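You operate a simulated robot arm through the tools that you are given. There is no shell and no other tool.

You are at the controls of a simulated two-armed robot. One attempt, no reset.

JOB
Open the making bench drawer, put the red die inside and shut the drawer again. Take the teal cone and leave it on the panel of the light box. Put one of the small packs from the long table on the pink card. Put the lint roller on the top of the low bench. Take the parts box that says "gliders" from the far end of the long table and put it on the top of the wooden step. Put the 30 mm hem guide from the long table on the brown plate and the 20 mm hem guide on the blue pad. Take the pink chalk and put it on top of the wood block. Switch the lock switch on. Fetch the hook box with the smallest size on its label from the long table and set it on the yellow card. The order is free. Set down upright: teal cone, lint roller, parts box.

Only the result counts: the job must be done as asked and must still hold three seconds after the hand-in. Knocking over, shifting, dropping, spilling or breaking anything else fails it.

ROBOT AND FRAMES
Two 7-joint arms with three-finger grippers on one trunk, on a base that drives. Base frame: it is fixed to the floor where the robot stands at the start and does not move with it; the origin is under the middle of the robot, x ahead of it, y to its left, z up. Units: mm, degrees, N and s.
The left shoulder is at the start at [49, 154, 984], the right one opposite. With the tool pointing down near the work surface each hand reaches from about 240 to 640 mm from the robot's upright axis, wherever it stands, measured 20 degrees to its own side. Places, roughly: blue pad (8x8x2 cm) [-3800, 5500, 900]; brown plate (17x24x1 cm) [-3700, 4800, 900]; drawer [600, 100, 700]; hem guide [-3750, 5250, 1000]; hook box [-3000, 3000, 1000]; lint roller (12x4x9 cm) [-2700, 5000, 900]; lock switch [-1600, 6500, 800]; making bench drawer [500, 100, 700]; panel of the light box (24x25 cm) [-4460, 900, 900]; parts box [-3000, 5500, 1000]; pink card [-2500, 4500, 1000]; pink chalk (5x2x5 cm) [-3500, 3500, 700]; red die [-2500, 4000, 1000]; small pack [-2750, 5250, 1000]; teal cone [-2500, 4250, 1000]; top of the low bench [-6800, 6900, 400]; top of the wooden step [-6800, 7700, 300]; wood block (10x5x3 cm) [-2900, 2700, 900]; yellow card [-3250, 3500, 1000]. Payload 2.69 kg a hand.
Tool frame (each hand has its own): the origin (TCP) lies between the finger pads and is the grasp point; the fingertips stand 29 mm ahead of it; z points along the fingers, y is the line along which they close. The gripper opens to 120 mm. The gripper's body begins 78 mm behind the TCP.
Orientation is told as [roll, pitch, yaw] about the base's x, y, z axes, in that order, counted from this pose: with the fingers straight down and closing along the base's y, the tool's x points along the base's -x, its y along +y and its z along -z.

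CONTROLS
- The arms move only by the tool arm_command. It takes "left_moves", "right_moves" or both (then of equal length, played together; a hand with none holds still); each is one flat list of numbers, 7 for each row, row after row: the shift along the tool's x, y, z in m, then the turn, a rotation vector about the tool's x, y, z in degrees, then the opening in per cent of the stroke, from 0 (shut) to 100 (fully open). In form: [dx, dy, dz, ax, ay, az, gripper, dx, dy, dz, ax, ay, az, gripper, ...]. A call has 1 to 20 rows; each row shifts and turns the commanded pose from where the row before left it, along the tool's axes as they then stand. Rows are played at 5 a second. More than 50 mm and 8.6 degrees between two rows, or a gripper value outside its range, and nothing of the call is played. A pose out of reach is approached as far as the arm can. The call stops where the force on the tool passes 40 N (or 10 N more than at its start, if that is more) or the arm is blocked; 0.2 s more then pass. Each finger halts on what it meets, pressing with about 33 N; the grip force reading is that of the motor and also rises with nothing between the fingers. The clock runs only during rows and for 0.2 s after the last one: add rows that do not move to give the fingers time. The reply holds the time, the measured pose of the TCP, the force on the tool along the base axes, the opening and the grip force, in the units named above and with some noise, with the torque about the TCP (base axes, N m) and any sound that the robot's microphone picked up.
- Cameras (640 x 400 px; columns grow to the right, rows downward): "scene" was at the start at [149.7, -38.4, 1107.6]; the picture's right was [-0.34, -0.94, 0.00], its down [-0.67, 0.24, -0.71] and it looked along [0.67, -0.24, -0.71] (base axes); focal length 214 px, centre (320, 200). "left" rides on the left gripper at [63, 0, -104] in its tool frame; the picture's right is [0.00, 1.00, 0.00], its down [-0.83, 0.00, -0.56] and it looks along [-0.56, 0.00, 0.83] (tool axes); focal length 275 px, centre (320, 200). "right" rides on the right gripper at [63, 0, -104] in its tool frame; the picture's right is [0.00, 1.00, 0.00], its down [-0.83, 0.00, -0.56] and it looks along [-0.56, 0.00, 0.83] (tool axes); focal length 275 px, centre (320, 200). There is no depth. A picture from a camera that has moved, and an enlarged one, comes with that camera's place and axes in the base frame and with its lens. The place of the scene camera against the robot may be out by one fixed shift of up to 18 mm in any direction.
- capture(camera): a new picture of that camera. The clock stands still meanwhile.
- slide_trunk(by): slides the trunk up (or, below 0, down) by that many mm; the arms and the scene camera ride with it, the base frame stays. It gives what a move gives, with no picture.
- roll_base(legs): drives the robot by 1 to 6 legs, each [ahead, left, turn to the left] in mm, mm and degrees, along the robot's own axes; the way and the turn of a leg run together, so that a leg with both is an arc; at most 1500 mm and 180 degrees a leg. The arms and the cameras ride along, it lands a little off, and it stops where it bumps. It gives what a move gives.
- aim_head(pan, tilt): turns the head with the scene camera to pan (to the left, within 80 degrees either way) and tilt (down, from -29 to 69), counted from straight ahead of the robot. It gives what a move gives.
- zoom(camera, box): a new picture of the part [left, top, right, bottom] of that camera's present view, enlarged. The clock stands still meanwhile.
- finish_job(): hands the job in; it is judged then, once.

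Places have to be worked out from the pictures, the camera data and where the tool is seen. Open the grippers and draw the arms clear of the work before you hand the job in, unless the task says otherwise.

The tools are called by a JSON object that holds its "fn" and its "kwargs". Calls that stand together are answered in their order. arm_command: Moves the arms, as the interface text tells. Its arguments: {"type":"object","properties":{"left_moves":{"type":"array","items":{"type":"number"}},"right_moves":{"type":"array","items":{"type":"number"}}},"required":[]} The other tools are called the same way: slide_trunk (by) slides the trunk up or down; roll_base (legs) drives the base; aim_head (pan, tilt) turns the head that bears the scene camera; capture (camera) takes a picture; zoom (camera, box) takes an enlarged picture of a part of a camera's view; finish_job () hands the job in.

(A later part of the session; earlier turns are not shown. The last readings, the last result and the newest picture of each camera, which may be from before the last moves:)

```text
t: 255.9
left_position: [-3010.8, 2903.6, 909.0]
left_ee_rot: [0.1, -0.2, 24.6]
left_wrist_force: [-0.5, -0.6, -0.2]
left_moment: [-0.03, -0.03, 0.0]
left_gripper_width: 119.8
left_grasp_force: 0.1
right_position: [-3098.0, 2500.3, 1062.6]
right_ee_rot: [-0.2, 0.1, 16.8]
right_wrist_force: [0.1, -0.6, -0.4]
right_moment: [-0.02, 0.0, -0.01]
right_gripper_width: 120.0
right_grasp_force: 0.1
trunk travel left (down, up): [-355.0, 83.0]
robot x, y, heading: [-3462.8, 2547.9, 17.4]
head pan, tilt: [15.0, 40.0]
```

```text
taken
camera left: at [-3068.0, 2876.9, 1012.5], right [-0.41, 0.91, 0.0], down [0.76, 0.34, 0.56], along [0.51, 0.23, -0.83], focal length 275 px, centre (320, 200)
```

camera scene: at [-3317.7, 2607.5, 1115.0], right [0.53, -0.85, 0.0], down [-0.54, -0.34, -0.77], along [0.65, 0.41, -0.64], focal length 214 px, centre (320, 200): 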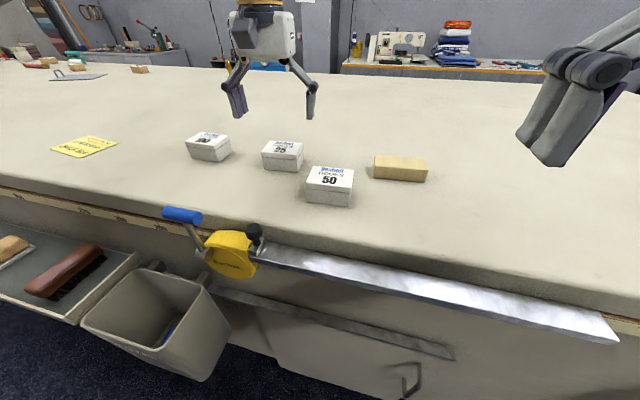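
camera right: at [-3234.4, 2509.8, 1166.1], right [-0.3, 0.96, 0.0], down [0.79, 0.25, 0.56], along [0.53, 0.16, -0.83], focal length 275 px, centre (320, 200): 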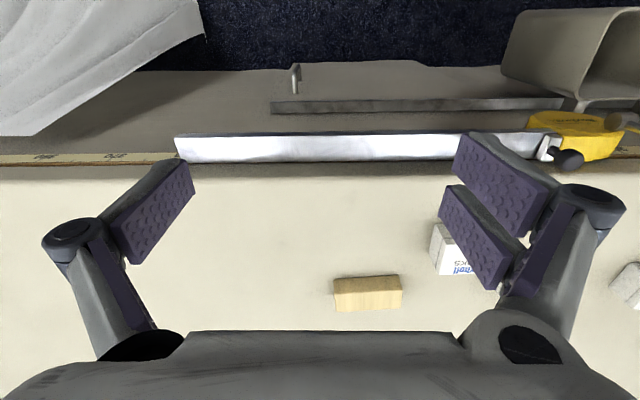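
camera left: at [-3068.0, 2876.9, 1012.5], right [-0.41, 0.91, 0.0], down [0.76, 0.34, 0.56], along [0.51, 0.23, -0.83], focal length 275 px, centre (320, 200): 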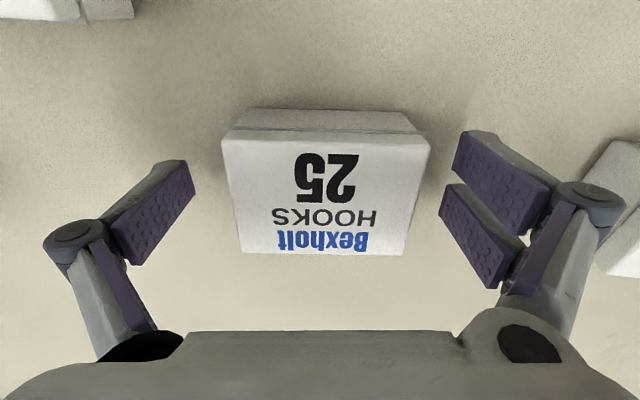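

The box sits between the fingers. I close and lift it.

{"fn": "arm_command", "kwargs": {"left_moves": [0, 0.001, 0, 0, 0, 0, 80, 0, 0, 0, 0, 0, 0, 65, 0, 0, 0, 0, 0, 0, 52, 0, 0, 0, 0, 0, 0, 52]}}

{"fn": "arm_command", "kwargs": {"left_moves": [0, 0, -0.02, 0, 0, 0, 52, 0, 0, -0.03, 0, 0, 0, 52, 0, 0, -0.04, 0, 0, 0, 52, 0, 0, 0, 0, 0, 0, 52]}}

{"fn": "capture", "kwargs": {"camera": "left"}}

{"fn": "capture", "kwargs": {"camera": "scene"}}

```text
t: 256.9
left_position: [-3010.0, 2903.5, 909.5]
left_ee_rot: [0.1, -0.2, 24.6]
left_wrist_force: [-0.2, 0.6, 2.0]
left_moment: [-0.06, -0.02, -0.02]
left_gripper_width: 74.8
left_grasp_force: 33.1
right_position: [-3097.5, 2500.5, 1062.9]
right_ee_rot: [-0.1, 0.1, 17.0]
right_wrist_force: [0.4, -0.3, -1.4]
right_moment: [-0.01, 0.01, 0.04]
right_gripper_width: 119.9
right_grasp_force: 0.1
trunk travel left (down, up): [-355.0, 83.0]
robot x, y, heading: [-3459.7, 2552.2, 17.4]
head pan, tilt: [15.0, 40.0]
```

```text
t: 257.9
left_position: [-3010.6, 2903.3, 1000.1]
left_ee_rot: [0.1, -0.2, 24.5]
left_wrist_force: [0.6, -0.4, -1.2]
left_moment: [-0.05, -0.01, 0.0]
left_gripper_width: 74.4
left_grasp_force: 33.1
right_position: [-3098.0, 2501.1, 1063.1]
right_ee_rot: [-0.2, 0.0, 16.9]
right_wrist_force: [0.5, 0.3, 0.1]
right_moment: [-0.01, -0.01, 0.01]
right_gripper_width: 119.9
right_grasp_force: 0.1
trunk travel left (down, up): [-355.0, 83.0]
robot x, y, heading: [-3458.5, 2552.2, 16.8]
head pan, tilt: [15.0, 40.0]
```

```text
taken
camera left: at [-3068.3, 2877.3, 1104.3], right [-0.41, 0.91, 0.0], down [0.76, 0.34, 0.56], along [0.51, 0.23, -0.83], focal length 275 px, centre (320, 200)
```

left: 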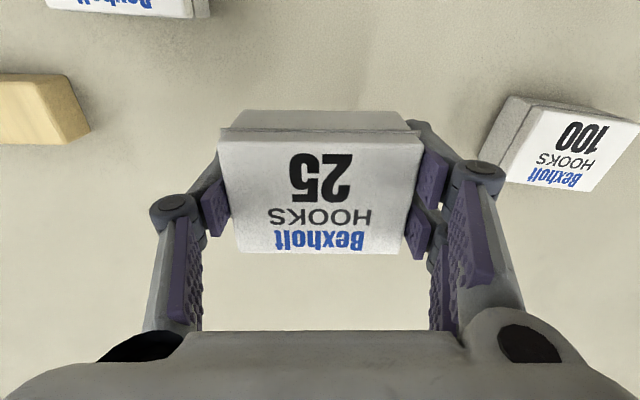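

```text
taken
camera scene: at [-3317.5, 2607.6, 1114.9], right [0.53, -0.85, 0.0], down [-0.54, -0.34, -0.77], along [0.65, 0.41, -0.64], focal length 214 px, centre (320, 200)
```

scene: 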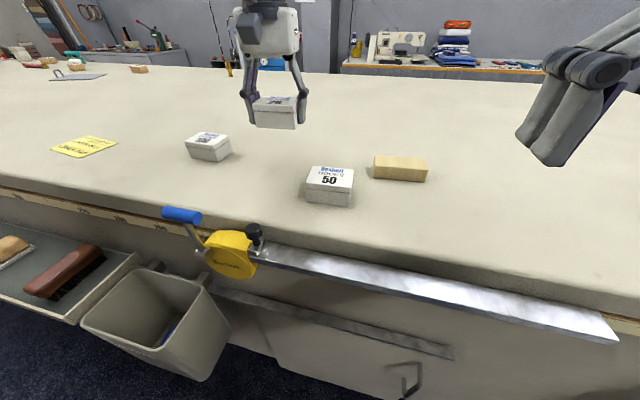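

The box is held. I back off 90 mm and slide 530 mm left toward the yellow card, staying clear of the bin and tray.

{"fn": "roll_base", "kwargs": {"legs": [[-90, 0, 0], [0, 530, 0]]}}

{"fn": "capture", "kwargs": {"camera": "left"}}

{"fn": "capture", "kwargs": {"camera": "scene"}}

```text
t: 263.2
left_position: [-3258.1, 3391.7, 999.6]
left_ee_rot: [0.1, -0.2, 24.8]
left_wrist_force: [-1.5, 0.0, -0.3]
left_moment: [-0.02, -0.03, -0.02]
left_gripper_width: 74.3
left_grasp_force: 33.2
right_position: [-3344.2, 2988.6, 1062.4]
right_ee_rot: [-0.2, 0.0, 17.1]
right_wrist_force: [0.2, 0.1, 0.2]
right_moment: [-0.01, 0.02, 0.01]
right_gripper_width: 120.2
right_grasp_force: 0.0
trunk travel left (down, up): [-355.0, 83.0]
robot x, y, heading: [-3704.0, 3038.5, 17.5]
head pan, tilt: [15.0, 40.0]
```

```text
taken
camera left: at [-3315.8, 3365.5, 1104.0], right [-0.42, 0.91, 0.0], down [0.75, 0.34, 0.56], along [0.51, 0.23, -0.83], focal length 275 px, centre (320, 200)
```

left: 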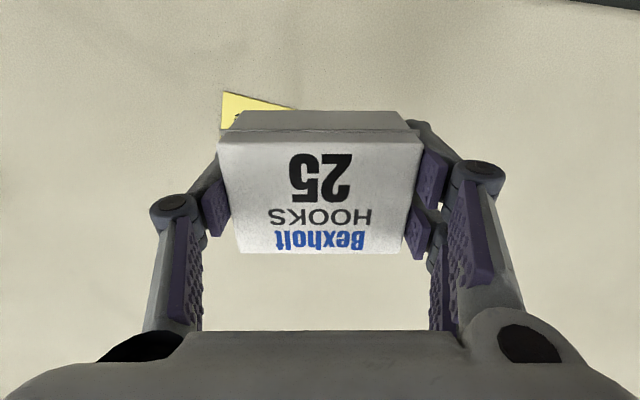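

```text
taken
camera scene: at [-3564.2, 3095.0, 1114.9], right [0.54, -0.84, 0.0], down [-0.54, -0.34, -0.77], along [0.65, 0.41, -0.64], focal length 214 px, centre (320, 200)
```

scene: 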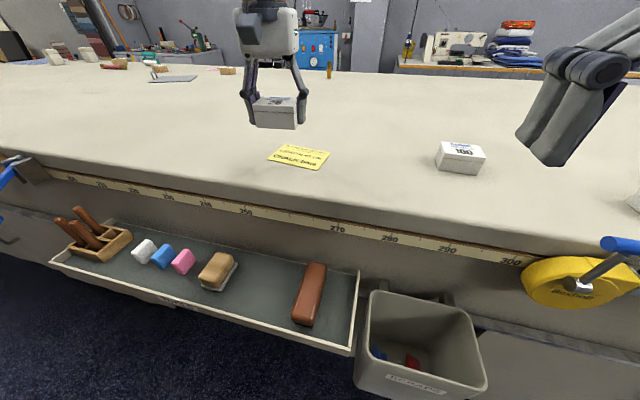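

The card spans about u -2127…-2037, v 4117…4240, centre (-2081, 4177). I move the box over it and align its yaw.

{"fn": "arm_command", "kwargs": {"left_moves": [-0.02, -0.0124, 0, 0, 0, 0, 52, -0.02, -0.0123, 0, 0, 0, 0, 52, 0, 0, 0.02, 0, 0, 4.6, 52, 0, 0, 0.02, 0, 0, 4.6, 52, 0, 0, 0, 0, 0, 0, 52]}}

{"fn": "capture", "kwargs": {"camera": "left"}}

{"fn": "aim_head", "kwargs": {"pan": 10, "tilt": 35}}

{"fn": "zoom", "kwargs": {"camera": "scene", "box": [200, 80, 440, 230]}}

```text
t: 264.4
left_position: [-3225.1, 3381.1, 954.1]
left_ee_rot: [0.0, -0.1, 15.6]
left_wrist_force: [0.4, -0.7, -0.4]
left_moment: [0.02, 0.01, 0.0]
left_gripper_width: 74.1
left_grasp_force: 32.8
left hand out of reach, approached as far as the arm can: row 2
right_position: [-3343.7, 2989.1, 1062.2]
right_ee_rot: [-0.2, 0.1, 17.1]
right_wrist_force: [-0.6, 0.1, 0.3]
right_moment: [0.02, 0.0, 0.04]
right_gripper_width: 119.9
right_grasp_force: 0.1
trunk travel left (down, up): [-355.0, 83.0]
robot x, y, heading: [-3706.7, 3035.3, 17.6]
head pan, tilt: [15.0, 40.0]
```

```text
taken
camera left: at [-3287.0, 3364.9, 1058.5], right [-0.26, 0.96, 0.0], down [0.8, 0.22, 0.56], along [0.54, 0.15, -0.83], focal length 275 px, centre (320, 200)
```

left: 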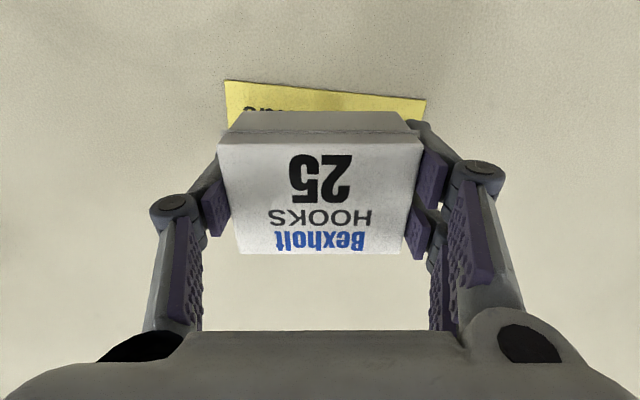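

```text
t: 265.1
left_position: [-3225.8, 3381.7, 954.2]
left_ee_rot: [0.1, -0.2, 15.6]
left_wrist_force: [0.2, -0.4, -0.5]
left_moment: [-0.02, 0.02, 0.02]
left_gripper_width: 74.0
left_grasp_force: 32.8
right_position: [-3343.6, 2989.1, 1063.8]
right_ee_rot: [-0.2, -0.1, 17.0]
right_wrist_force: [0.6, 0.9, -0.9]
right_moment: [0.0, -0.01, -0.04]
right_gripper_width: 119.8
right_grasp_force: 0.0
trunk travel left (down, up): [-355.0, 83.0]
robot x, y, heading: [-3705.0, 3035.7, 17.4]
head pan, tilt: [10.0, 35.0]
```

```text
2.67 times, centred on (320, 155) of scene
camera zoom: at [-3557.8, 3089.9, 1122.4], right [0.46, -0.89, 0.0], down [-0.51, -0.26, -0.82], along [0.73, 0.38, -0.57], focal length 572 px, centre (320, 320)
```

zoom: 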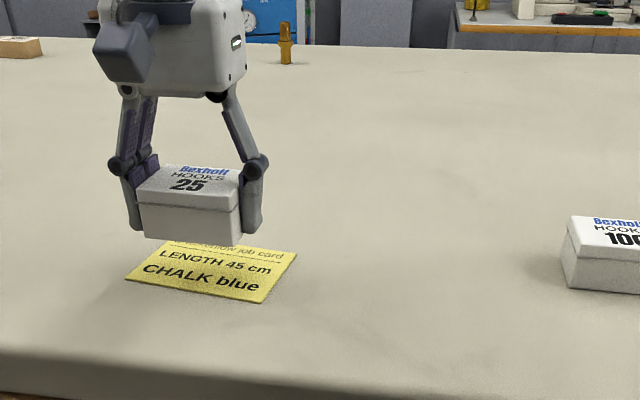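

The box needs another 21 mm ahead to be centred on the card. I lower to z 925 first for reach, then move ahead and match the card's yaw.

{"fn": "arm_command", "kwargs": {"left_moves": [0, 0, 0.015, 0, 0, 0, 52, 0, 0, 0.014, 0, 0, 0, 52, -0.01, 0, 0, 0, 0, 2.7, 52, -0.011, 0, 0, 0, 0, 2.7, 52, 0, 0, 0, 0, 0, 0, 52]}}

{"fn": "capture", "kwargs": {"camera": "left"}}

{"fn": "zoom", "kwargs": {"camera": "scene", "box": [200, 80, 440, 230]}}

```text
t: 266.2
left_position: [-3203.7, 3385.9, 925.4]
left_ee_rot: [0.1, -0.2, 10.2]
left_wrist_force: [0.8, 0.1, -0.7]
left_moment: [-0.04, 0.01, -0.01]
left_gripper_width: 74.3
left_grasp_force: 33.7
right_position: [-3344.8, 2988.4, 1061.9]
right_ee_rot: [-0.2, 0.0, 17.1]
right_wrist_force: [0.9, 0.6, 1.0]
right_moment: [0.02, 0.01, 0.03]
right_gripper_width: 119.8
right_grasp_force: 0.1
trunk travel left (down, up): [-355.0, 83.0]
robot x, y, heading: [-3707.0, 3038.4, 17.5]
head pan, tilt: [10.0, 35.0]
```

```text
taken
camera left: at [-3266.7, 3375.9, 1028.5], right [-0.17, 0.99, 0.0], down [0.82, 0.14, 0.56], along [0.55, 0.1, -0.83], focal length 275 px, centre (320, 200)
```

left: 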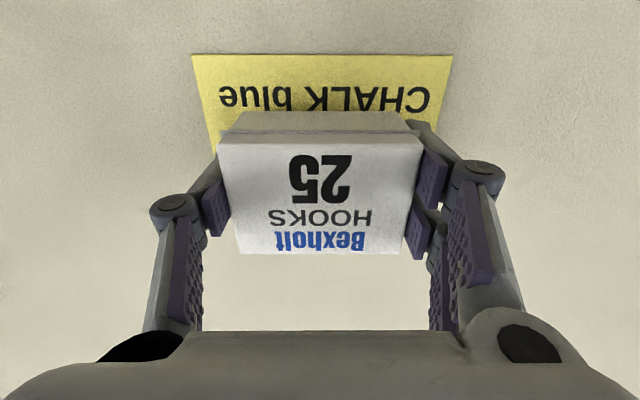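

```text
2.67 times, centred on (320, 155) of scene
camera zoom: at [-3557.9, 3089.8, 1122.5], right [0.46, -0.89, 0.0], down [-0.51, -0.26, -0.82], along [0.73, 0.38, -0.57], focal length 572 px, centre (320, 320)
```

zoom: 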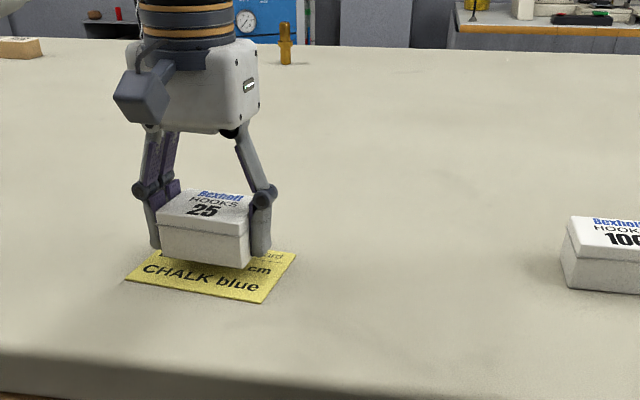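

The box is centred over the card now. I lower it until contact.

{"fn": "arm_command", "kwargs": {"left_moves": [0, 0, 0.005, 0, 0, 0, 52, 0, 0, 0.004, 0, 0, 0, 52, 0, 0, 0.002, 0, 0, 0, 52, 0, 0, 0, 0, 0, 0, 52]}}

{"fn": "arm_command", "kwargs": {"left_moves": [0, 0, 0.002, 0, 0, 0, 52, 0, 0, 0.001, 0, 0, 0, 52, 0, 0, 0, 0, 0, 0, 52]}}

```text
t: 267.2
left_position: [-3203.9, 3387.6, 912.7]
left_ee_rot: [0.1, -0.2, 10.3]
left_wrist_force: [0.4, 0.2, -0.3]
left_moment: [-0.02, 0.0, 0.01]
left_gripper_width: 74.3
left_grasp_force: 32.8
right_position: [-3345.1, 2988.0, 1062.3]
right_ee_rot: [-0.3, 0.0, 17.1]
right_wrist_force: [1.0, 0.8, 0.1]
right_moment: [-0.01, -0.03, 0.0]
right_gripper_width: 119.9
right_grasp_force: 0.0
trunk travel left (down, up): [-355.0, 83.0]
robot x, y, heading: [-3705.2, 3036.0, 17.6]
head pan, tilt: [10.0, 35.0]
```

```text
t: 268.1
left_position: [-3205.8, 3386.9, 910.1]
left_ee_rot: [0.1, -0.3, 10.2]
left_wrist_force: [0.6, 0.9, 8.4]
left_moment: [-0.04, -0.05, -0.01]
left_gripper_width: 74.3
left_grasp_force: 32.3
right_position: [-3344.9, 2987.9, 1063.4]
right_ee_rot: [-0.2, -0.1, 17.1]
right_wrist_force: [-0.5, -0.4, -0.5]
right_moment: [-0.03, -0.03, 0.01]
right_gripper_width: 120.0
right_grasp_force: 0.0
trunk travel left (down, up): [-355.0, 83.0]
robot x, y, heading: [-3701.7, 3039.6, 17.7]
head pan, tilt: [10.0, 35.0]
```

Contact (8 N). I release the box and lift the hand straight up.

{"fn": "arm_command", "kwargs": {"left_moves": [0, 0, 0, 0, 0, 0, 70, 0, 0, 0, 0, 0, 0, 85, 0, 0, 0, 0, 0, 0, 85, 0, 0, -0.03, 0, 0, 0, 85, 0, 0, -0.03, 0, 0, 0, 85, 0.02, 0, -0.03, 0, 0, 0, 85, 0.04, 0, -0.02, 0, 0, 0, 85]}}

{"fn": "capture", "kwargs": {"camera": "left"}}

{"fn": "capture", "kwargs": {"camera": "scene"}}

```text
t: 269.6
left_position: [-3273.6, 3374.4, 1016.6]
left_ee_rot: [0.2, -0.4, 10.2]
left_wrist_force: [0.2, 0.1, -0.2]
left_moment: [0.02, 0.0, -0.01]
left_gripper_width: 102.2
left_grasp_force: 0.0
left hand out of reach, approached as far as the arm can: row 5
right_position: [-3346.1, 2986.8, 1062.3]
right_ee_rot: [-0.2, -0.1, 17.1]
right_wrist_force: [-0.3, -1.0, -0.7]
right_moment: [-0.01, -0.05, 0.01]
right_gripper_width: 120.2
right_grasp_force: 0.1
trunk travel left (down, up): [-355.0, 83.0]
robot x, y, heading: [-3705.1, 3038.1, 17.4]
head pan, tilt: [10.0, 35.0]
```

```text
taken
camera left: at [-3336.1, 3363.8, 1120.2], right [-0.17, 0.98, 0.0], down [0.82, 0.14, 0.56], along [0.55, 0.1, -0.83], focal length 275 px, centre (320, 200)
```

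left: 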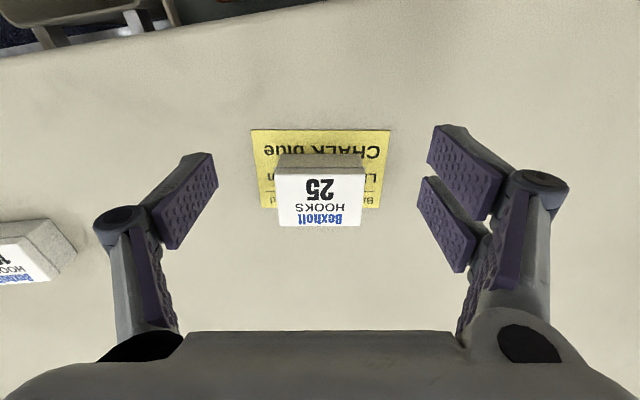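

```text
taken
camera scene: at [-3558.9, 3089.5, 1122.7], right [0.46, -0.89, 0.0], down [-0.51, -0.26, -0.82], along [0.73, 0.38, -0.57], focal length 214 px, centre (320, 200)
```

scene: 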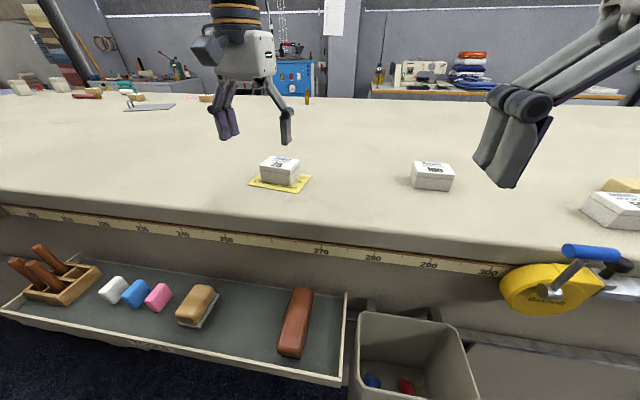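

The hook box stands on the yellow card. Next the pink chalk in the side tray, near u -2321, v 4357: I slide left 215 mm and back 70 mm to have it before the left hand.

{"fn": "roll_base", "kwargs": {"legs": [[-70, 215, -0.4]]}}

{"fn": "aim_head", "kwargs": {"pan": 15, "tilt": 50}}

{"fn": "zoom", "kwargs": {"camera": "scene", "box": [160, 100, 480, 300]}}

{"fn": "capture", "kwargs": {"camera": "left"}}

```text
t: 271.9
left_position: [-3402.0, 3556.1, 1015.6]
left_ee_rot: [0.1, -0.2, 10.0]
left_wrist_force: [0.5, -0.5, 0.7]
left_moment: [-0.03, -0.02, -0.01]
left_gripper_width: 101.7
left_grasp_force: 0.0
right_position: [-3474.7, 3169.2, 1063.8]
right_ee_rot: [-0.3, 0.0, 16.9]
right_wrist_force: [-0.6, -0.9, -0.5]
right_moment: [0.0, -0.04, 0.0]
right_gripper_width: 120.0
right_grasp_force: 0.1
trunk travel left (down, up): [-355.0, 83.0]
robot x, y, heading: [-3836.7, 3220.6, 17.5]
head pan, tilt: [10.0, 35.0]
```

```text
t: 272.7
left_position: [-3401.1, 3554.6, 1014.6]
left_ee_rot: [0.2, -0.2, 10.0]
left_wrist_force: [0.5, -0.7, 0.8]
left_moment: [0.01, 0.03, 0.0]
left_gripper_width: 102.0
left_grasp_force: 0.1
right_position: [-3474.6, 3169.8, 1062.9]
right_ee_rot: [-0.3, -0.1, 16.9]
right_wrist_force: [0.7, -0.5, -0.7]
right_moment: [0.0, -0.04, -0.01]
right_gripper_width: 120.1
right_grasp_force: 0.0
trunk travel left (down, up): [-355.0, 83.0]
robot x, y, heading: [-3836.0, 3216.3, 17.4]
head pan, tilt: [15.0, 50.0]
```

```text
2.00 times, centred on (320, 200) of scene
camera zoom: at [-3700.9, 3272.3, 1100.8], right [0.53, -0.85, 0.0], down [-0.65, -0.41, -0.64], along [0.54, 0.34, -0.77], focal length 429 px, centre (320, 200)
```

zoom: 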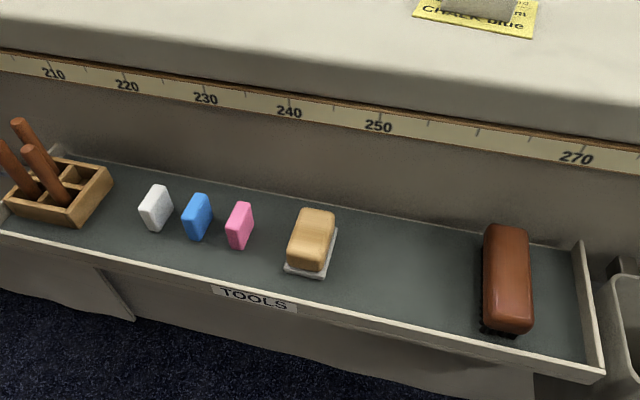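

```text
taken
camera left: at [-3463.8, 3545.1, 1119.4], right [-0.17, 0.99, 0.0], down [0.82, 0.14, 0.56], along [0.55, 0.1, -0.83], focal length 275 px, centre (320, 200)
```

left: 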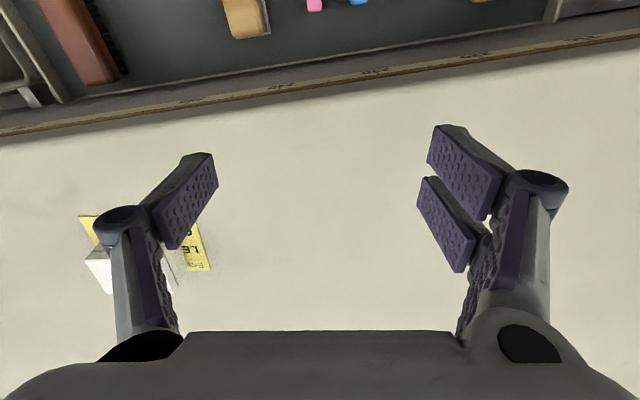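

The pink chalk stands on edge (about 20 mm thick along the tray, 50 mm deep, 50 mm high) close to the blue one. I draw the left hand back over the tray and lower the trunk for a closer look.

{"fn": "arm_command", "kwargs": {"left_moves": [0.04, 0, 0, 0, 0, 0, 85, 0.04, 0, 0, 0, 0, 0, 85, 0.04, 0, 0, 0, 0, 0, 85]}}

{"fn": "slide_trunk", "kwargs": {"by": -120}}

{"fn": "capture", "kwargs": {"camera": "left"}}

{"fn": "capture", "kwargs": {"camera": "scene"}}

```text
t: 273.5
left_position: [-3520.5, 3536.1, 1016.4]
left_ee_rot: [0.3, -0.3, 10.1]
left_wrist_force: [-0.5, 0.0, -0.4]
left_moment: [-0.01, 0.02, 0.0]
left_gripper_width: 102.2
left_grasp_force: 0.1
right_position: [-3474.6, 3169.3, 1063.6]
right_ee_rot: [-0.3, -0.2, 16.9]
right_wrist_force: [-0.7, 0.5, -0.4]
right_moment: [0.01, -0.02, 0.01]
right_gripper_width: 119.8
right_grasp_force: 0.1
trunk travel left (down, up): [-355.0, 83.0]
robot x, y, heading: [-3839.5, 3221.4, 17.4]
head pan, tilt: [15.0, 50.0]
```

```text
t: 275.0
left_position: [-3519.6, 3535.4, 894.6]
left_ee_rot: [0.2, -0.2, 9.9]
left_wrist_force: [0.2, -0.3, -0.5]
left_moment: [0.02, -0.02, -0.01]
left_gripper_width: 101.9
left_grasp_force: 0.0
right_position: [-3473.6, 3169.2, 943.5]
right_ee_rot: [-0.2, 0.0, 16.8]
right_wrist_force: [0.0, 0.0, -0.3]
right_moment: [0.01, 0.01, 0.01]
right_gripper_width: 120.1
right_grasp_force: 0.0
trunk travel left (down, up): [-235.0, 203.0]
robot x, y, heading: [-3834.9, 3222.5, 17.4]
head pan, tilt: [15.0, 50.0]
```

```text
taken
camera left: at [-3582.2, 3524.2, 999.1], right [-0.17, 0.99, 0.0], down [0.82, 0.14, 0.56], along [0.55, 0.1, -0.83], focal length 275 px, centre (320, 200)
```

left: 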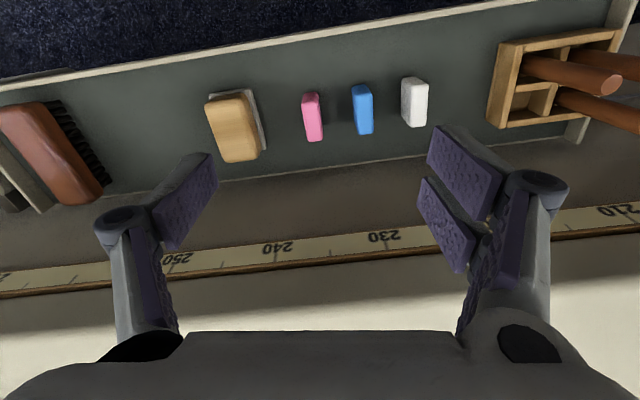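

```text
taken
camera scene: at [-3668.5, 3282.4, 976.8], right [0.53, -0.85, 0.0], down [-0.65, -0.41, -0.64], along [0.54, 0.34, -0.77], focal length 214 px, centre (320, 200)
```

scene: 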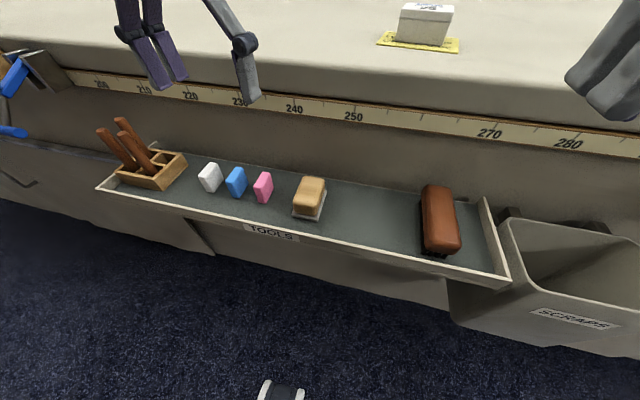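

The chalk's top is near z 710 at about u -2303, v 4399. I turn the left hand by 84 degrees so its fingers close along the chalk's 50 mm depth, away from the blue chalk.

{"fn": "arm_command", "kwargs": {"left_moves": [0, 0, 0, 0, 0, 7, 80, 0, 0, 0, 0, 0, 7, 80, 0, 0, 0, 0, 0, 7, 80, 0, 0, 0, 0, 0, 7, 80, 0, 0, 0, 0, 0, 7, 80, 0, 0, 0, 0, 0, 7, 80, 0, 0, 0, 0, 0, 7, 80, 0, 0, 0, 0, 0, 7, 80, 0, 0, 0, 0, 0, 7, 80, 0, 0, 0, 0, 0, 7, 80, 0, 0, 0, 0, 0, 7, 80, 0, 0, 0, 0, 0, 7, 80]}}

{"fn": "capture", "kwargs": {"camera": "left"}}

```text
t: 277.6
left_position: [-3518.6, 3535.3, 895.0]
left_ee_rot: [0.2, 0.1, -74.1]
left_wrist_force: [-0.5, -0.9, -0.3]
left_moment: [0.03, 0.0, 0.01]
left_gripper_width: 96.3
left_grasp_force: 0.1
right_position: [-3475.5, 3169.3, 943.0]
right_ee_rot: [-0.3, 0.0, 16.9]
right_wrist_force: [-0.8, 0.4, -0.6]
right_moment: [0.0, -0.01, 0.01]
right_gripper_width: 119.9
right_grasp_force: 0.0
trunk travel left (down, up): [-235.0, 203.0]
robot x, y, heading: [-3834.9, 3215.1, 17.3]
head pan, tilt: [15.0, 50.0]
```

```text
taken
camera left: at [-3536.5, 3595.6, 999.4], right [0.96, 0.27, 0.0], down [0.22, -0.8, 0.55], along [0.15, -0.53, -0.83], focal length 275 px, centre (320, 200)
```

left: 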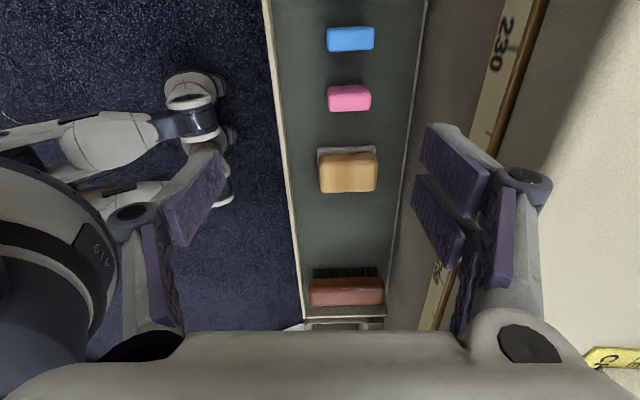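

Seen from the turned camera, the chalk is 11 mm south and 30 mm east of the TCP. I move over it and lower 130 mm, then re-check.

{"fn": "arm_command", "kwargs": {"left_moves": [-0.011, 0.0296, 0, 0, 0, 0, 67, 0, 0, 0.045, 0, 0, 0, 67, 0, 0, 0.045, 0, 0, 0, 67, 0, 0, 0.04, 0, 0, 0, 67, 0, 0, 0, 0, 0, 0, 67]}}

{"fn": "capture", "kwargs": {"camera": "left"}}

{"fn": "capture", "kwargs": {"camera": "scene"}}

```text
t: 278.8
left_position: [-3486.5, 3531.9, 764.4]
left_ee_rot: [0.3, 0.1, -74.1]
left_wrist_force: [0.2, -0.9, 0.4]
left_moment: [-0.01, -0.01, 0.02]
left_gripper_width: 80.6
left_grasp_force: 0.0
right_position: [-3475.1, 3169.7, 942.9]
right_ee_rot: [-0.2, 0.0, 16.9]
right_wrist_force: [1.3, 0.2, -0.8]
right_moment: [0.01, -0.01, 0.01]
right_gripper_width: 119.8
right_grasp_force: 0.1
trunk travel left (down, up): [-235.0, 203.0]
robot x, y, heading: [-3833.3, 3221.7, 17.3]
head pan, tilt: [15.0, 50.0]
```

```text
taken
camera left: at [-3504.9, 3592.0, 868.3], right [0.96, 0.27, 0.0], down [0.22, -0.8, 0.55], along [0.15, -0.53, -0.83], focal length 275 px, centre (320, 200)
```

left: 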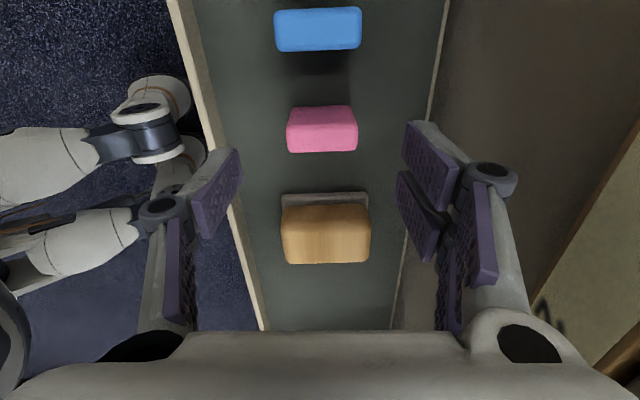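

```text
taken
camera scene: at [-3668.3, 3282.4, 976.8], right [0.53, -0.85, 0.0], down [-0.65, -0.41, -0.64], along [0.54, 0.34, -0.77], focal length 214 px, centre (320, 200)
```

scene: 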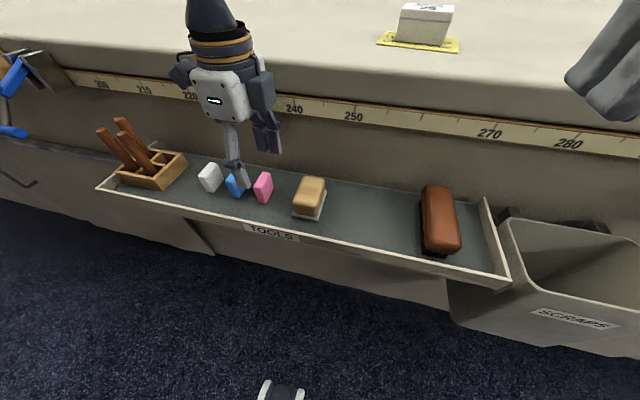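

I zoom in on the chalk between the fingers to check the alignment.

{"fn": "zoom", "kwargs": {"camera": "left", "box": [220, 60, 440, 200]}}

```text
2.86 times, centred on (330, 130) of left
camera zoom: at [-3504.9, 3592.0, 868.3], right [0.96, 0.27, 0.0], down [0.22, -0.8, 0.55], along [0.15, -0.53, -0.83], focal length 786 px, centre (291, 400)
```

zoom: 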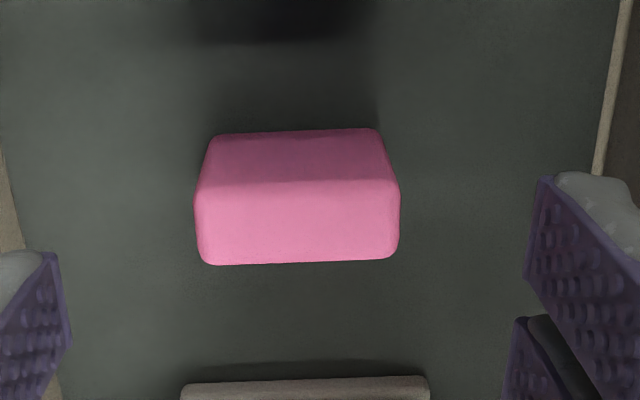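

The close view gives the chalk's top at about z 689 and a centre 7 mm further south. I correct and lower to z 684, then close.

{"fn": "arm_command", "kwargs": {"left_moves": [-0.0068, 0.0015, 0, 0, 0, 0, 67, 0, 0, 0.03, 0, 0, 0, 67, 0, 0, 0.03, 0, 0, 0, 67, 0, 0, 0.02, 0, 0, 0, 67, 0, 0, 0, 0, 0, 0, 67]}}

{"fn": "capture", "kwargs": {"camera": "left"}}

```text
t: 280.1
left_position: [-3493.8, 3523.5, 693.7]
left_ee_rot: [0.1, 0.3, -73.9]
left_wrist_force: [-55.2, -8.3, 89.4]
left_moment: [-1.66, 3.59, -0.78]
left_gripper_width: 51.4
left_grasp_force: 40.7
right_position: [-3480.7, 3167.8, 946.3]
right_ee_rot: [-0.1, -0.5, 17.0]
right_wrist_force: [0.3, 0.2, -0.3]
right_moment: [0.03, -0.04, 0.03]
right_gripper_width: 120.2
right_grasp_force: 0.0
trunk travel left (down, up): [-235.0, 203.0]
robot x, y, heading: [-3836.6, 3219.2, 17.5]
head pan, tilt: [15.0, 50.0]
stopped in row 5 (left hand): the force on the tool passed its limit at 52 N (the readings are from after the stop); the commanded pose is now the measured one
```

```text
taken
camera left: at [-3511.4, 3583.5, 797.3], right [0.96, 0.27, 0.0], down [0.23, -0.8, 0.55], along [0.15, -0.53, -0.83], focal length 275 px, centre (320, 200)
```

left: 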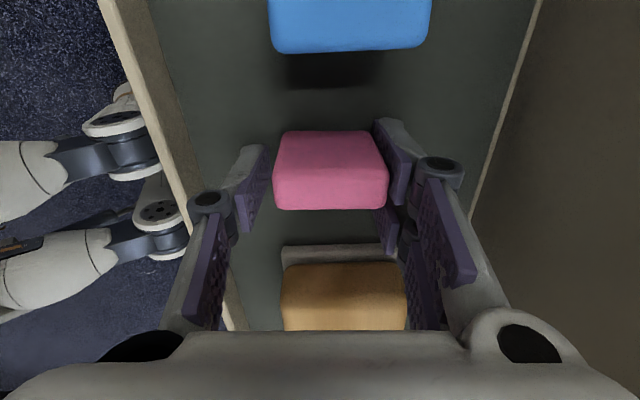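

The east finger's linkage met the tray's back wall and was pushed inward; the pads now stand right at the chalk (51 mm). I close gently on the chalk where I am, which relieves the side contact.

{"fn": "arm_command", "kwargs": {"left_moves": [0, 0, 0, 0, 0, 0, 36, 0, 0, 0, 0, 0, 0, 36, 0, 0, 0, 0, 0, 0, 36]}}

{"fn": "capture", "kwargs": {"camera": "left"}}

```text
t: 280.9
left_position: [-3489.1, 3524.5, 691.2]
left_ee_rot: [0.6, 0.3, -74.0]
left_wrist_force: [-32.4, -2.3, 91.0]
left_moment: [-0.97, 3.19, -0.19]
left_gripper_width: 65.0
left_grasp_force: 32.5
right_position: [-3477.8, 3167.3, 944.3]
right_ee_rot: [-0.1, -0.3, 16.9]
right_wrist_force: [0.9, -0.1, -0.5]
right_moment: [0.01, 0.08, -0.01]
right_gripper_width: 120.1
right_grasp_force: 0.1
trunk travel left (down, up): [-235.0, 203.0]
robot x, y, heading: [-3833.7, 3220.7, 17.3]
head pan, tilt: [15.0, 50.0]
```

```text
taken
camera left: at [-3506.4, 3584.8, 795.8], right [0.96, 0.27, 0.01], down [0.22, -0.8, 0.55], along [0.16, -0.53, -0.83], focal length 275 px, centre (320, 200)
```

left: 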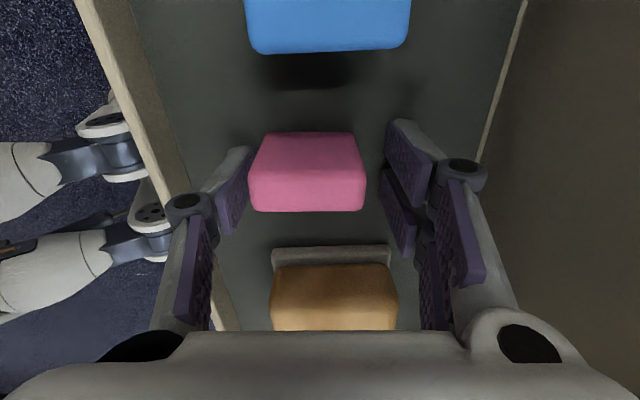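

The tips are pressing on the tray floor (91 N upward), so the floor is near z 662 and the chalk's top near 710. I raise 14 mm, re-open slightly and look.

{"fn": "arm_command", "kwargs": {"left_moves": [0, 0, -0.007, 0, 0, 0, 58, 0, 0, -0.007, 0, 0, 0, 58, 0, 0, 0, 0, 0, 0, 58]}}

{"fn": "capture", "kwargs": {"camera": "left"}}

```text
t: 281.7
left_position: [-3486.4, 3525.9, 701.2]
left_ee_rot: [0.3, 0.2, -74.0]
left_wrist_force: [0.0, 0.3, 0.1]
left_moment: [0.0, 0.02, 0.01]
left_gripper_width: 69.8
left_grasp_force: 0.1
right_position: [-3474.4, 3169.8, 942.4]
right_ee_rot: [-0.1, 0.0, 16.8]
right_wrist_force: [0.7, -0.1, 0.1]
right_moment: [0.01, 0.01, -0.01]
right_gripper_width: 119.9
right_grasp_force: 0.0
trunk travel left (down, up): [-235.0, 203.0]
robot x, y, heading: [-3837.1, 3217.6, 17.3]
head pan, tilt: [15.0, 50.0]
```

```text
taken
camera left: at [-3503.4, 3587.1, 805.5], right [0.96, 0.27, 0.0], down [0.22, -0.8, 0.55], along [0.15, -0.53, -0.83], focal length 275 px, centre (320, 200)
```

left: 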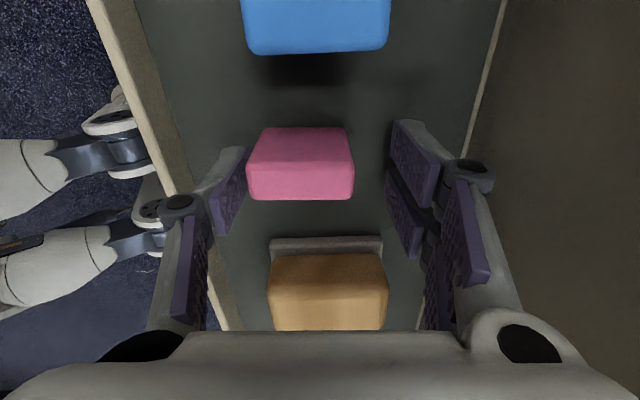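

Free again. The chalk's top is at about z 705; it lies 8 mm west and 5 mm north of the TCP. I shift by that with a narrower opening and then close.

{"fn": "arm_command", "kwargs": {"left_moves": [0.0025, -0.004, 0, 0, 0, 0, 54, 0.0025, -0.004, 0, 0, 0, 0, 54, 0, 0, 0, 0, 0, 0, 54]}}

{"fn": "arm_command", "kwargs": {"left_moves": [0, 0, 0, 0, 0, 0, 40, 0, 0, 0, 0, 0, 0, 30, 0, 0, 0, 0, 0, 0, 30]}}

{"fn": "capture", "kwargs": {"camera": "left"}}

```text
t: 282.5
left_position: [-3494.9, 3528.8, 701.0]
left_ee_rot: [0.4, 0.2, -73.9]
left_wrist_force: [0.6, 0.6, 0.4]
left_moment: [0.02, 0.0, -0.02]
left_gripper_width: 65.0
left_grasp_force: 0.0
right_position: [-3474.6, 3168.9, 942.9]
right_ee_rot: [-0.2, 0.0, 17.0]
right_wrist_force: [-0.6, 0.3, -0.4]
right_moment: [0.01, -0.02, 0.01]
right_gripper_width: 120.1
right_grasp_force: 0.0
trunk travel left (down, up): [-235.0, 203.0]
robot x, y, heading: [-3839.3, 3218.0, 17.2]
head pan, tilt: [15.0, 50.0]
```

```text
t: 283.3
left_position: [-3494.6, 3528.1, 701.2]
left_ee_rot: [0.3, 0.1, -74.0]
left_wrist_force: [0.0, 0.1, 1.1]
left_moment: [-0.01, 0.0, 0.02]
left_gripper_width: 42.8
left_grasp_force: 33.2
right_position: [-3474.2, 3169.7, 943.1]
right_ee_rot: [-0.3, 0.0, 16.9]
right_wrist_force: [0.0, 0.7, 0.5]
right_moment: [0.02, -0.02, -0.01]
right_gripper_width: 119.8
right_grasp_force: 0.1
trunk travel left (down, up): [-235.0, 203.0]
robot x, y, heading: [-3836.4, 3216.7, 17.4]
head pan, tilt: [15.0, 50.0]
```

```text
taken
camera left: at [-3512.5, 3589.1, 806.0], right [0.96, 0.27, 0.01], down [0.22, -0.8, 0.55], along [0.15, -0.53, -0.83], focal length 275 px, centre (320, 200)
```

left: 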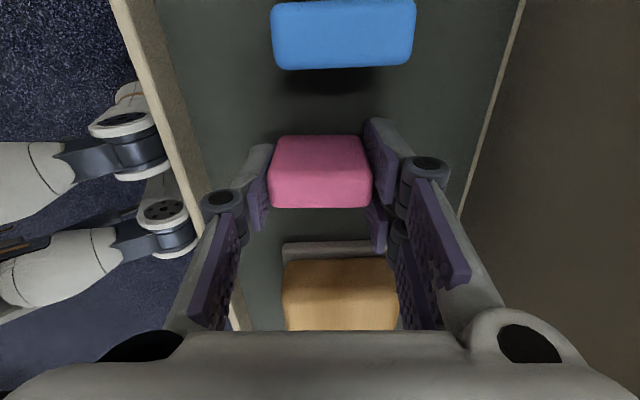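

The chalk is gripped (43 mm, 33 N). I lift it straight up out of the tray.

{"fn": "arm_command", "kwargs": {"left_moves": [0, 0, -0.02, 0, 0, 0, 30, 0, 0, -0.03, 0, 0, 0, 30, 0, 0, -0.04, 0, 0, 0, 30, 0, 0, -0.04, 0, 0, 0, 30, 0, 0, -0.04, 0, 0, 0, 30, 0, 0, -0.03, 0, 0, 0, 30]}}

{"fn": "slide_trunk", "kwargs": {"by": 140}}

{"fn": "capture", "kwargs": {"camera": "scene"}}

{"fn": "capture", "kwargs": {"camera": "left"}}

```text
t: 284.7
left_position: [-3493.8, 3531.0, 902.4]
left_ee_rot: [0.3, 0.2, -74.0]
left_wrist_force: [-0.8, 0.4, -0.9]
left_moment: [-0.03, 0.04, -0.01]
left_gripper_width: 43.0
left_grasp_force: 32.9
right_position: [-3475.1, 3169.8, 944.4]
right_ee_rot: [-0.2, 0.1, 16.9]
right_wrist_force: [-0.2, -0.4, 0.5]
right_moment: [-0.02, 0.03, 0.03]
right_gripper_width: 120.0
right_grasp_force: 0.1
trunk travel left (down, up): [-235.0, 203.0]
robot x, y, heading: [-3835.6, 3219.5, 17.3]
head pan, tilt: [15.0, 50.0]
```

```text
t: 286.4
left_position: [-3494.2, 3528.9, 1039.0]
left_ee_rot: [0.2, 0.1, -73.9]
left_wrist_force: [0.0, -0.3, -0.2]
left_moment: [0.0, -0.01, 0.0]
left_gripper_width: 43.2
left_grasp_force: 33.3
right_position: [-3473.3, 3168.5, 1080.9]
right_ee_rot: [-0.2, 0.1, 17.0]
right_wrist_force: [-0.8, 1.0, -0.4]
right_moment: [0.01, -0.01, 0.0]
right_gripper_width: 120.0
right_grasp_force: 0.1
trunk travel left (down, up): [-375.0, 63.0]
robot x, y, heading: [-3835.5, 3217.3, 17.2]
head pan, tilt: [15.0, 50.0]
```

```text
taken
camera scene: at [-3711.1, 3269.4, 1124.4], right [0.53, -0.85, 0.0], down [-0.65, -0.41, -0.64], along [0.54, 0.34, -0.77], focal length 214 px, centre (320, 200)
```

scene: 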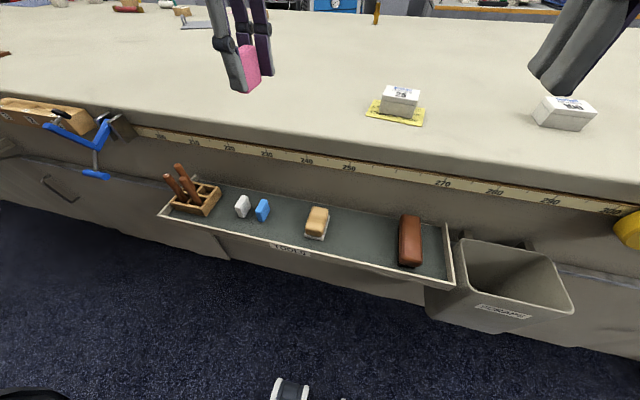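

```text
taken
camera left: at [-3512.6, 3589.0, 1144.7], right [0.96, 0.27, 0.0], down [0.22, -0.8, 0.55], along [0.15, -0.53, -0.83], focal length 275 px, centre (320, 200)
```

left: 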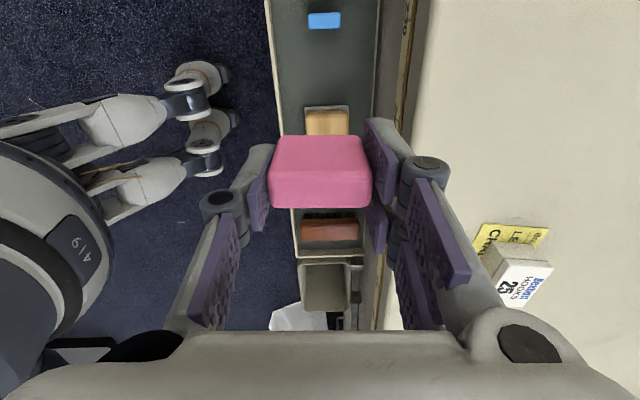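

The chalk is held well. I turn the hand back 90 degrees and slide right toward the wood block.

{"fn": "arm_command", "kwargs": {"left_moves": [0, 0, 0, 0, 0, -8.2, 30, 0, 0, 0, 0, 0, -8.2, 30, 0, 0, 0, 0, 0, -8.2, 30, 0, 0, 0, 0, 0, -8.2, 30, 0, 0, 0, 0, 0, -8.2, 30, 0, 0, 0, 0, 0, -8.2, 30, 0, 0, 0, 0, 0, -8.2, 30, 0, 0, 0, 0, 0, -8.2, 30, 0, 0, 0, 0, 0, -8.2, 30, 0, 0, 0, 0, 0, -8.2, 30, 0, 0, 0, 0, 0, -8.2, 30]}}

{"fn": "roll_base", "kwargs": {"legs": [[0, -870, 0], [165, 0, 0]]}}

{"fn": "aim_head", "kwargs": {"pan": 0, "tilt": 40}}

{"fn": "capture", "kwargs": {"camera": "scene"}}

{"fn": "capture", "kwargs": {"camera": "left"}}

{"fn": "capture", "kwargs": {"camera": "right"}}

```text
t: 288.8
left_position: [-3494.8, 3528.0, 1041.3]
left_ee_rot: [0.1, -0.2, 16.5]
left_wrist_force: [1.2, -0.4, -0.1]
left_moment: [0.02, -0.01, 0.01]
left_gripper_width: 42.8
left_grasp_force: 32.9
right_position: [-3474.6, 3169.3, 1082.4]
right_ee_rot: [-0.2, 0.0, 16.9]
right_wrist_force: [-0.5, 0.5, 0.3]
right_moment: [-0.03, -0.04, 0.01]
right_gripper_width: 119.9
right_grasp_force: 0.1
trunk travel left (down, up): [-375.0, 63.0]
robot x, y, heading: [-3834.9, 3222.5, 17.2]
head pan, tilt: [15.0, 50.0]
```

```text
t: 296.9
left_position: [-3075.3, 2745.5, 1041.1]
left_ee_rot: [0.1, -0.3, 16.6]
left_wrist_force: [0.1, 0.4, 0.0]
left_moment: [-0.03, 0.07, -0.02]
left_gripper_width: 43.2
left_grasp_force: 33.4
right_position: [-3052.4, 2386.6, 1082.8]
right_ee_rot: [-0.2, 0.0, 17.1]
right_wrist_force: [-0.4, 0.3, 0.7]
right_moment: [-0.02, 0.02, 0.03]
right_gripper_width: 120.1
right_grasp_force: 0.0
trunk travel left (down, up): [-375.0, 63.0]
robot x, y, heading: [-3416.1, 2432.8, 17.7]
head pan, tilt: [15.0, 50.0]
```

```text
t: 297.7
left_position: [-3076.9, 2745.1, 1039.6]
left_ee_rot: [0.0, -0.3, 16.5]
left_wrist_force: [0.1, 0.9, -1.0]
left_moment: [-0.01, 0.01, 0.01]
left_gripper_width: 42.9
left_grasp_force: 33.3
right_position: [-3052.8, 2386.9, 1083.1]
right_ee_rot: [-0.2, 0.0, 17.2]
right_wrist_force: [0.6, 0.8, -0.4]
right_moment: [-0.04, 0.0, 0.02]
right_gripper_width: 120.1
right_grasp_force: 0.2
trunk travel left (down, up): [-375.0, 63.0]
robot x, y, heading: [-3417.4, 2432.0, 17.3]
head pan, tilt: [0.0, 40.0]
```

```text
taken
camera scene: at [-3274.8, 2469.0, 1138.7], right [0.3, -0.95, 0.0], down [-0.61, -0.19, -0.77], along [0.73, 0.23, -0.64], focal length 214 px, centre (320, 200)
```

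scene: 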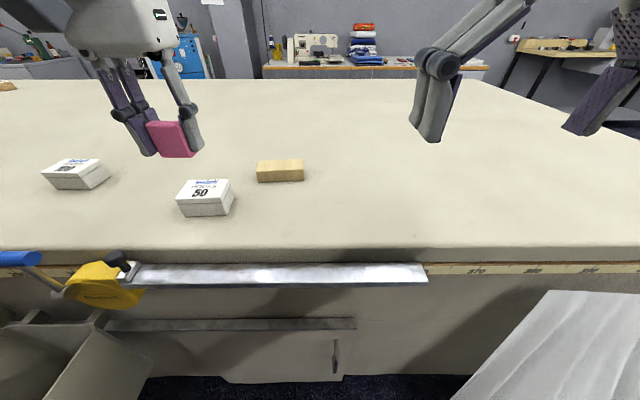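

```text
taken
camera left: at [-3137.6, 2726.9, 1145.2], right [-0.28, 0.96, 0.0], down [0.8, 0.23, 0.56], along [0.54, 0.16, -0.83], focal length 275 px, centre (320, 200)
```

left: 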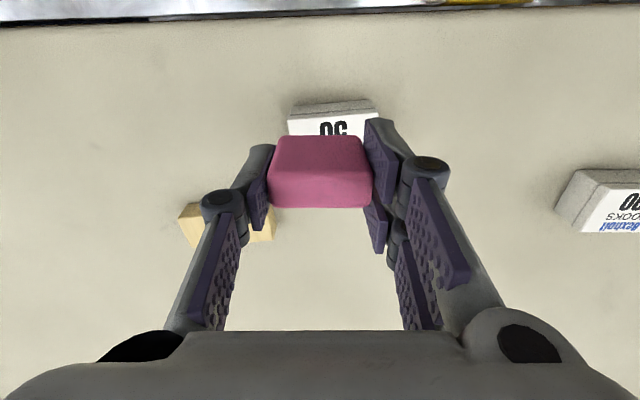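

```text
taken
camera right: at [-3113.6, 2367.8, 1186.1], right [-0.3, 0.95, 0.0], down [0.79, 0.25, 0.56], along [0.53, 0.16, -0.83], focal length 275 px, centre (320, 200)
```

right: 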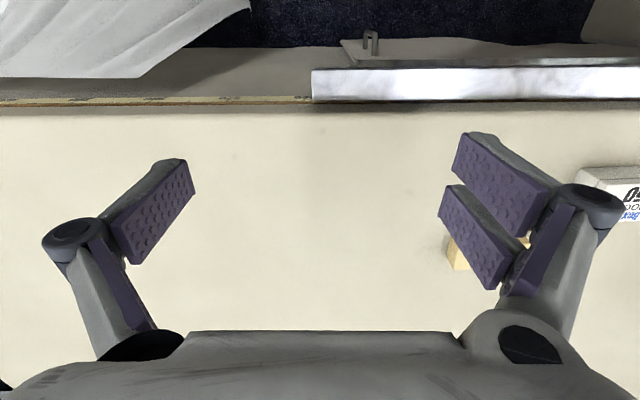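

The wood block's centre is about u -2012, v 3418, top near z 907. I carry the chalk over it, lowering to z 985 on the way.

{"fn": "arm_command", "kwargs": {"left_moves": [-0.02, -0.027, 0.01, 0, 0, 0, 30, -0.027, -0.027, 0.01, 0, 0, 0, 30, -0.027, -0.027, 0.015, 0, 0, 0, 30, -0.027, -0.026, 0.02, 0, 0, 0, 30, -0.027, 0, 0, 0, 0, 0, 30, 0, 0, 0, 0, 0, 0, 30]}}

{"fn": "capture", "kwargs": {"camera": "left"}}

{"fn": "zoom", "kwargs": {"camera": "scene", "box": [200, 90, 400, 215]}}

{"fn": "capture", "kwargs": {"camera": "right"}}

```text
t: 299.1
left_position: [-2923.7, 2678.3, 988.3]
left_ee_rot: [0.2, -0.4, 16.5]
left_wrist_force: [-0.3, -0.8, 0.5]
left_moment: [-0.01, -0.02, 0.02]
left_gripper_width: 43.1
left_grasp_force: 33.3
right_position: [-3053.8, 2385.7, 1083.0]
right_ee_rot: [-0.1, -0.1, 17.2]
right_wrist_force: [0.2, 0.1, -1.2]
right_moment: [0.0, 0.0, -0.01]
right_gripper_width: 119.8
right_grasp_force: 0.1
trunk travel left (down, up): [-375.0, 63.0]
robot x, y, heading: [-3416.1, 2433.6, 17.6]
head pan, tilt: [0.0, 40.0]
```

```text
taken
camera left: at [-2984.4, 2661.4, 1092.7], right [-0.28, 0.96, 0.0], down [0.8, 0.23, 0.56], along [0.54, 0.16, -0.83], focal length 275 px, centre (320, 200)
```

left: 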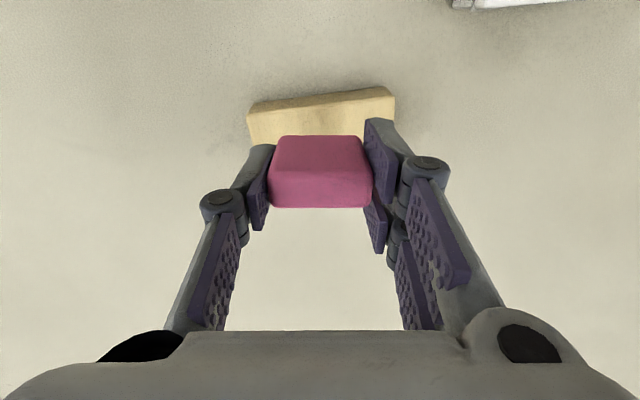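

```text
3.20 times, centred on (300, 152) of scene
camera zoom: at [-3275.2, 2468.8, 1138.8], right [0.3, -0.95, 0.0], down [-0.61, -0.19, -0.77], along [0.73, 0.23, -0.64], focal length 686 px, centre (384, 352)
```

zoom: 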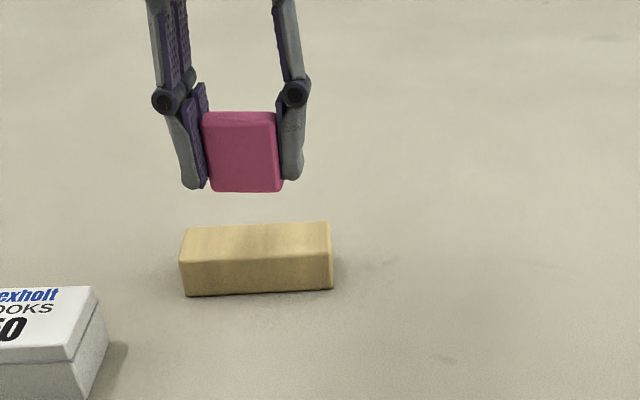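

```text
taken
camera right: at [-3114.0, 2367.6, 1186.3], right [-0.3, 0.95, 0.0], down [0.79, 0.25, 0.56], along [0.53, 0.17, -0.83], focal length 275 px, centre (320, 200)
```

right: 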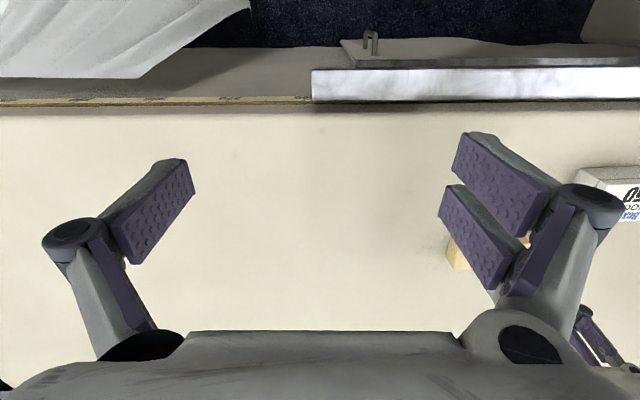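

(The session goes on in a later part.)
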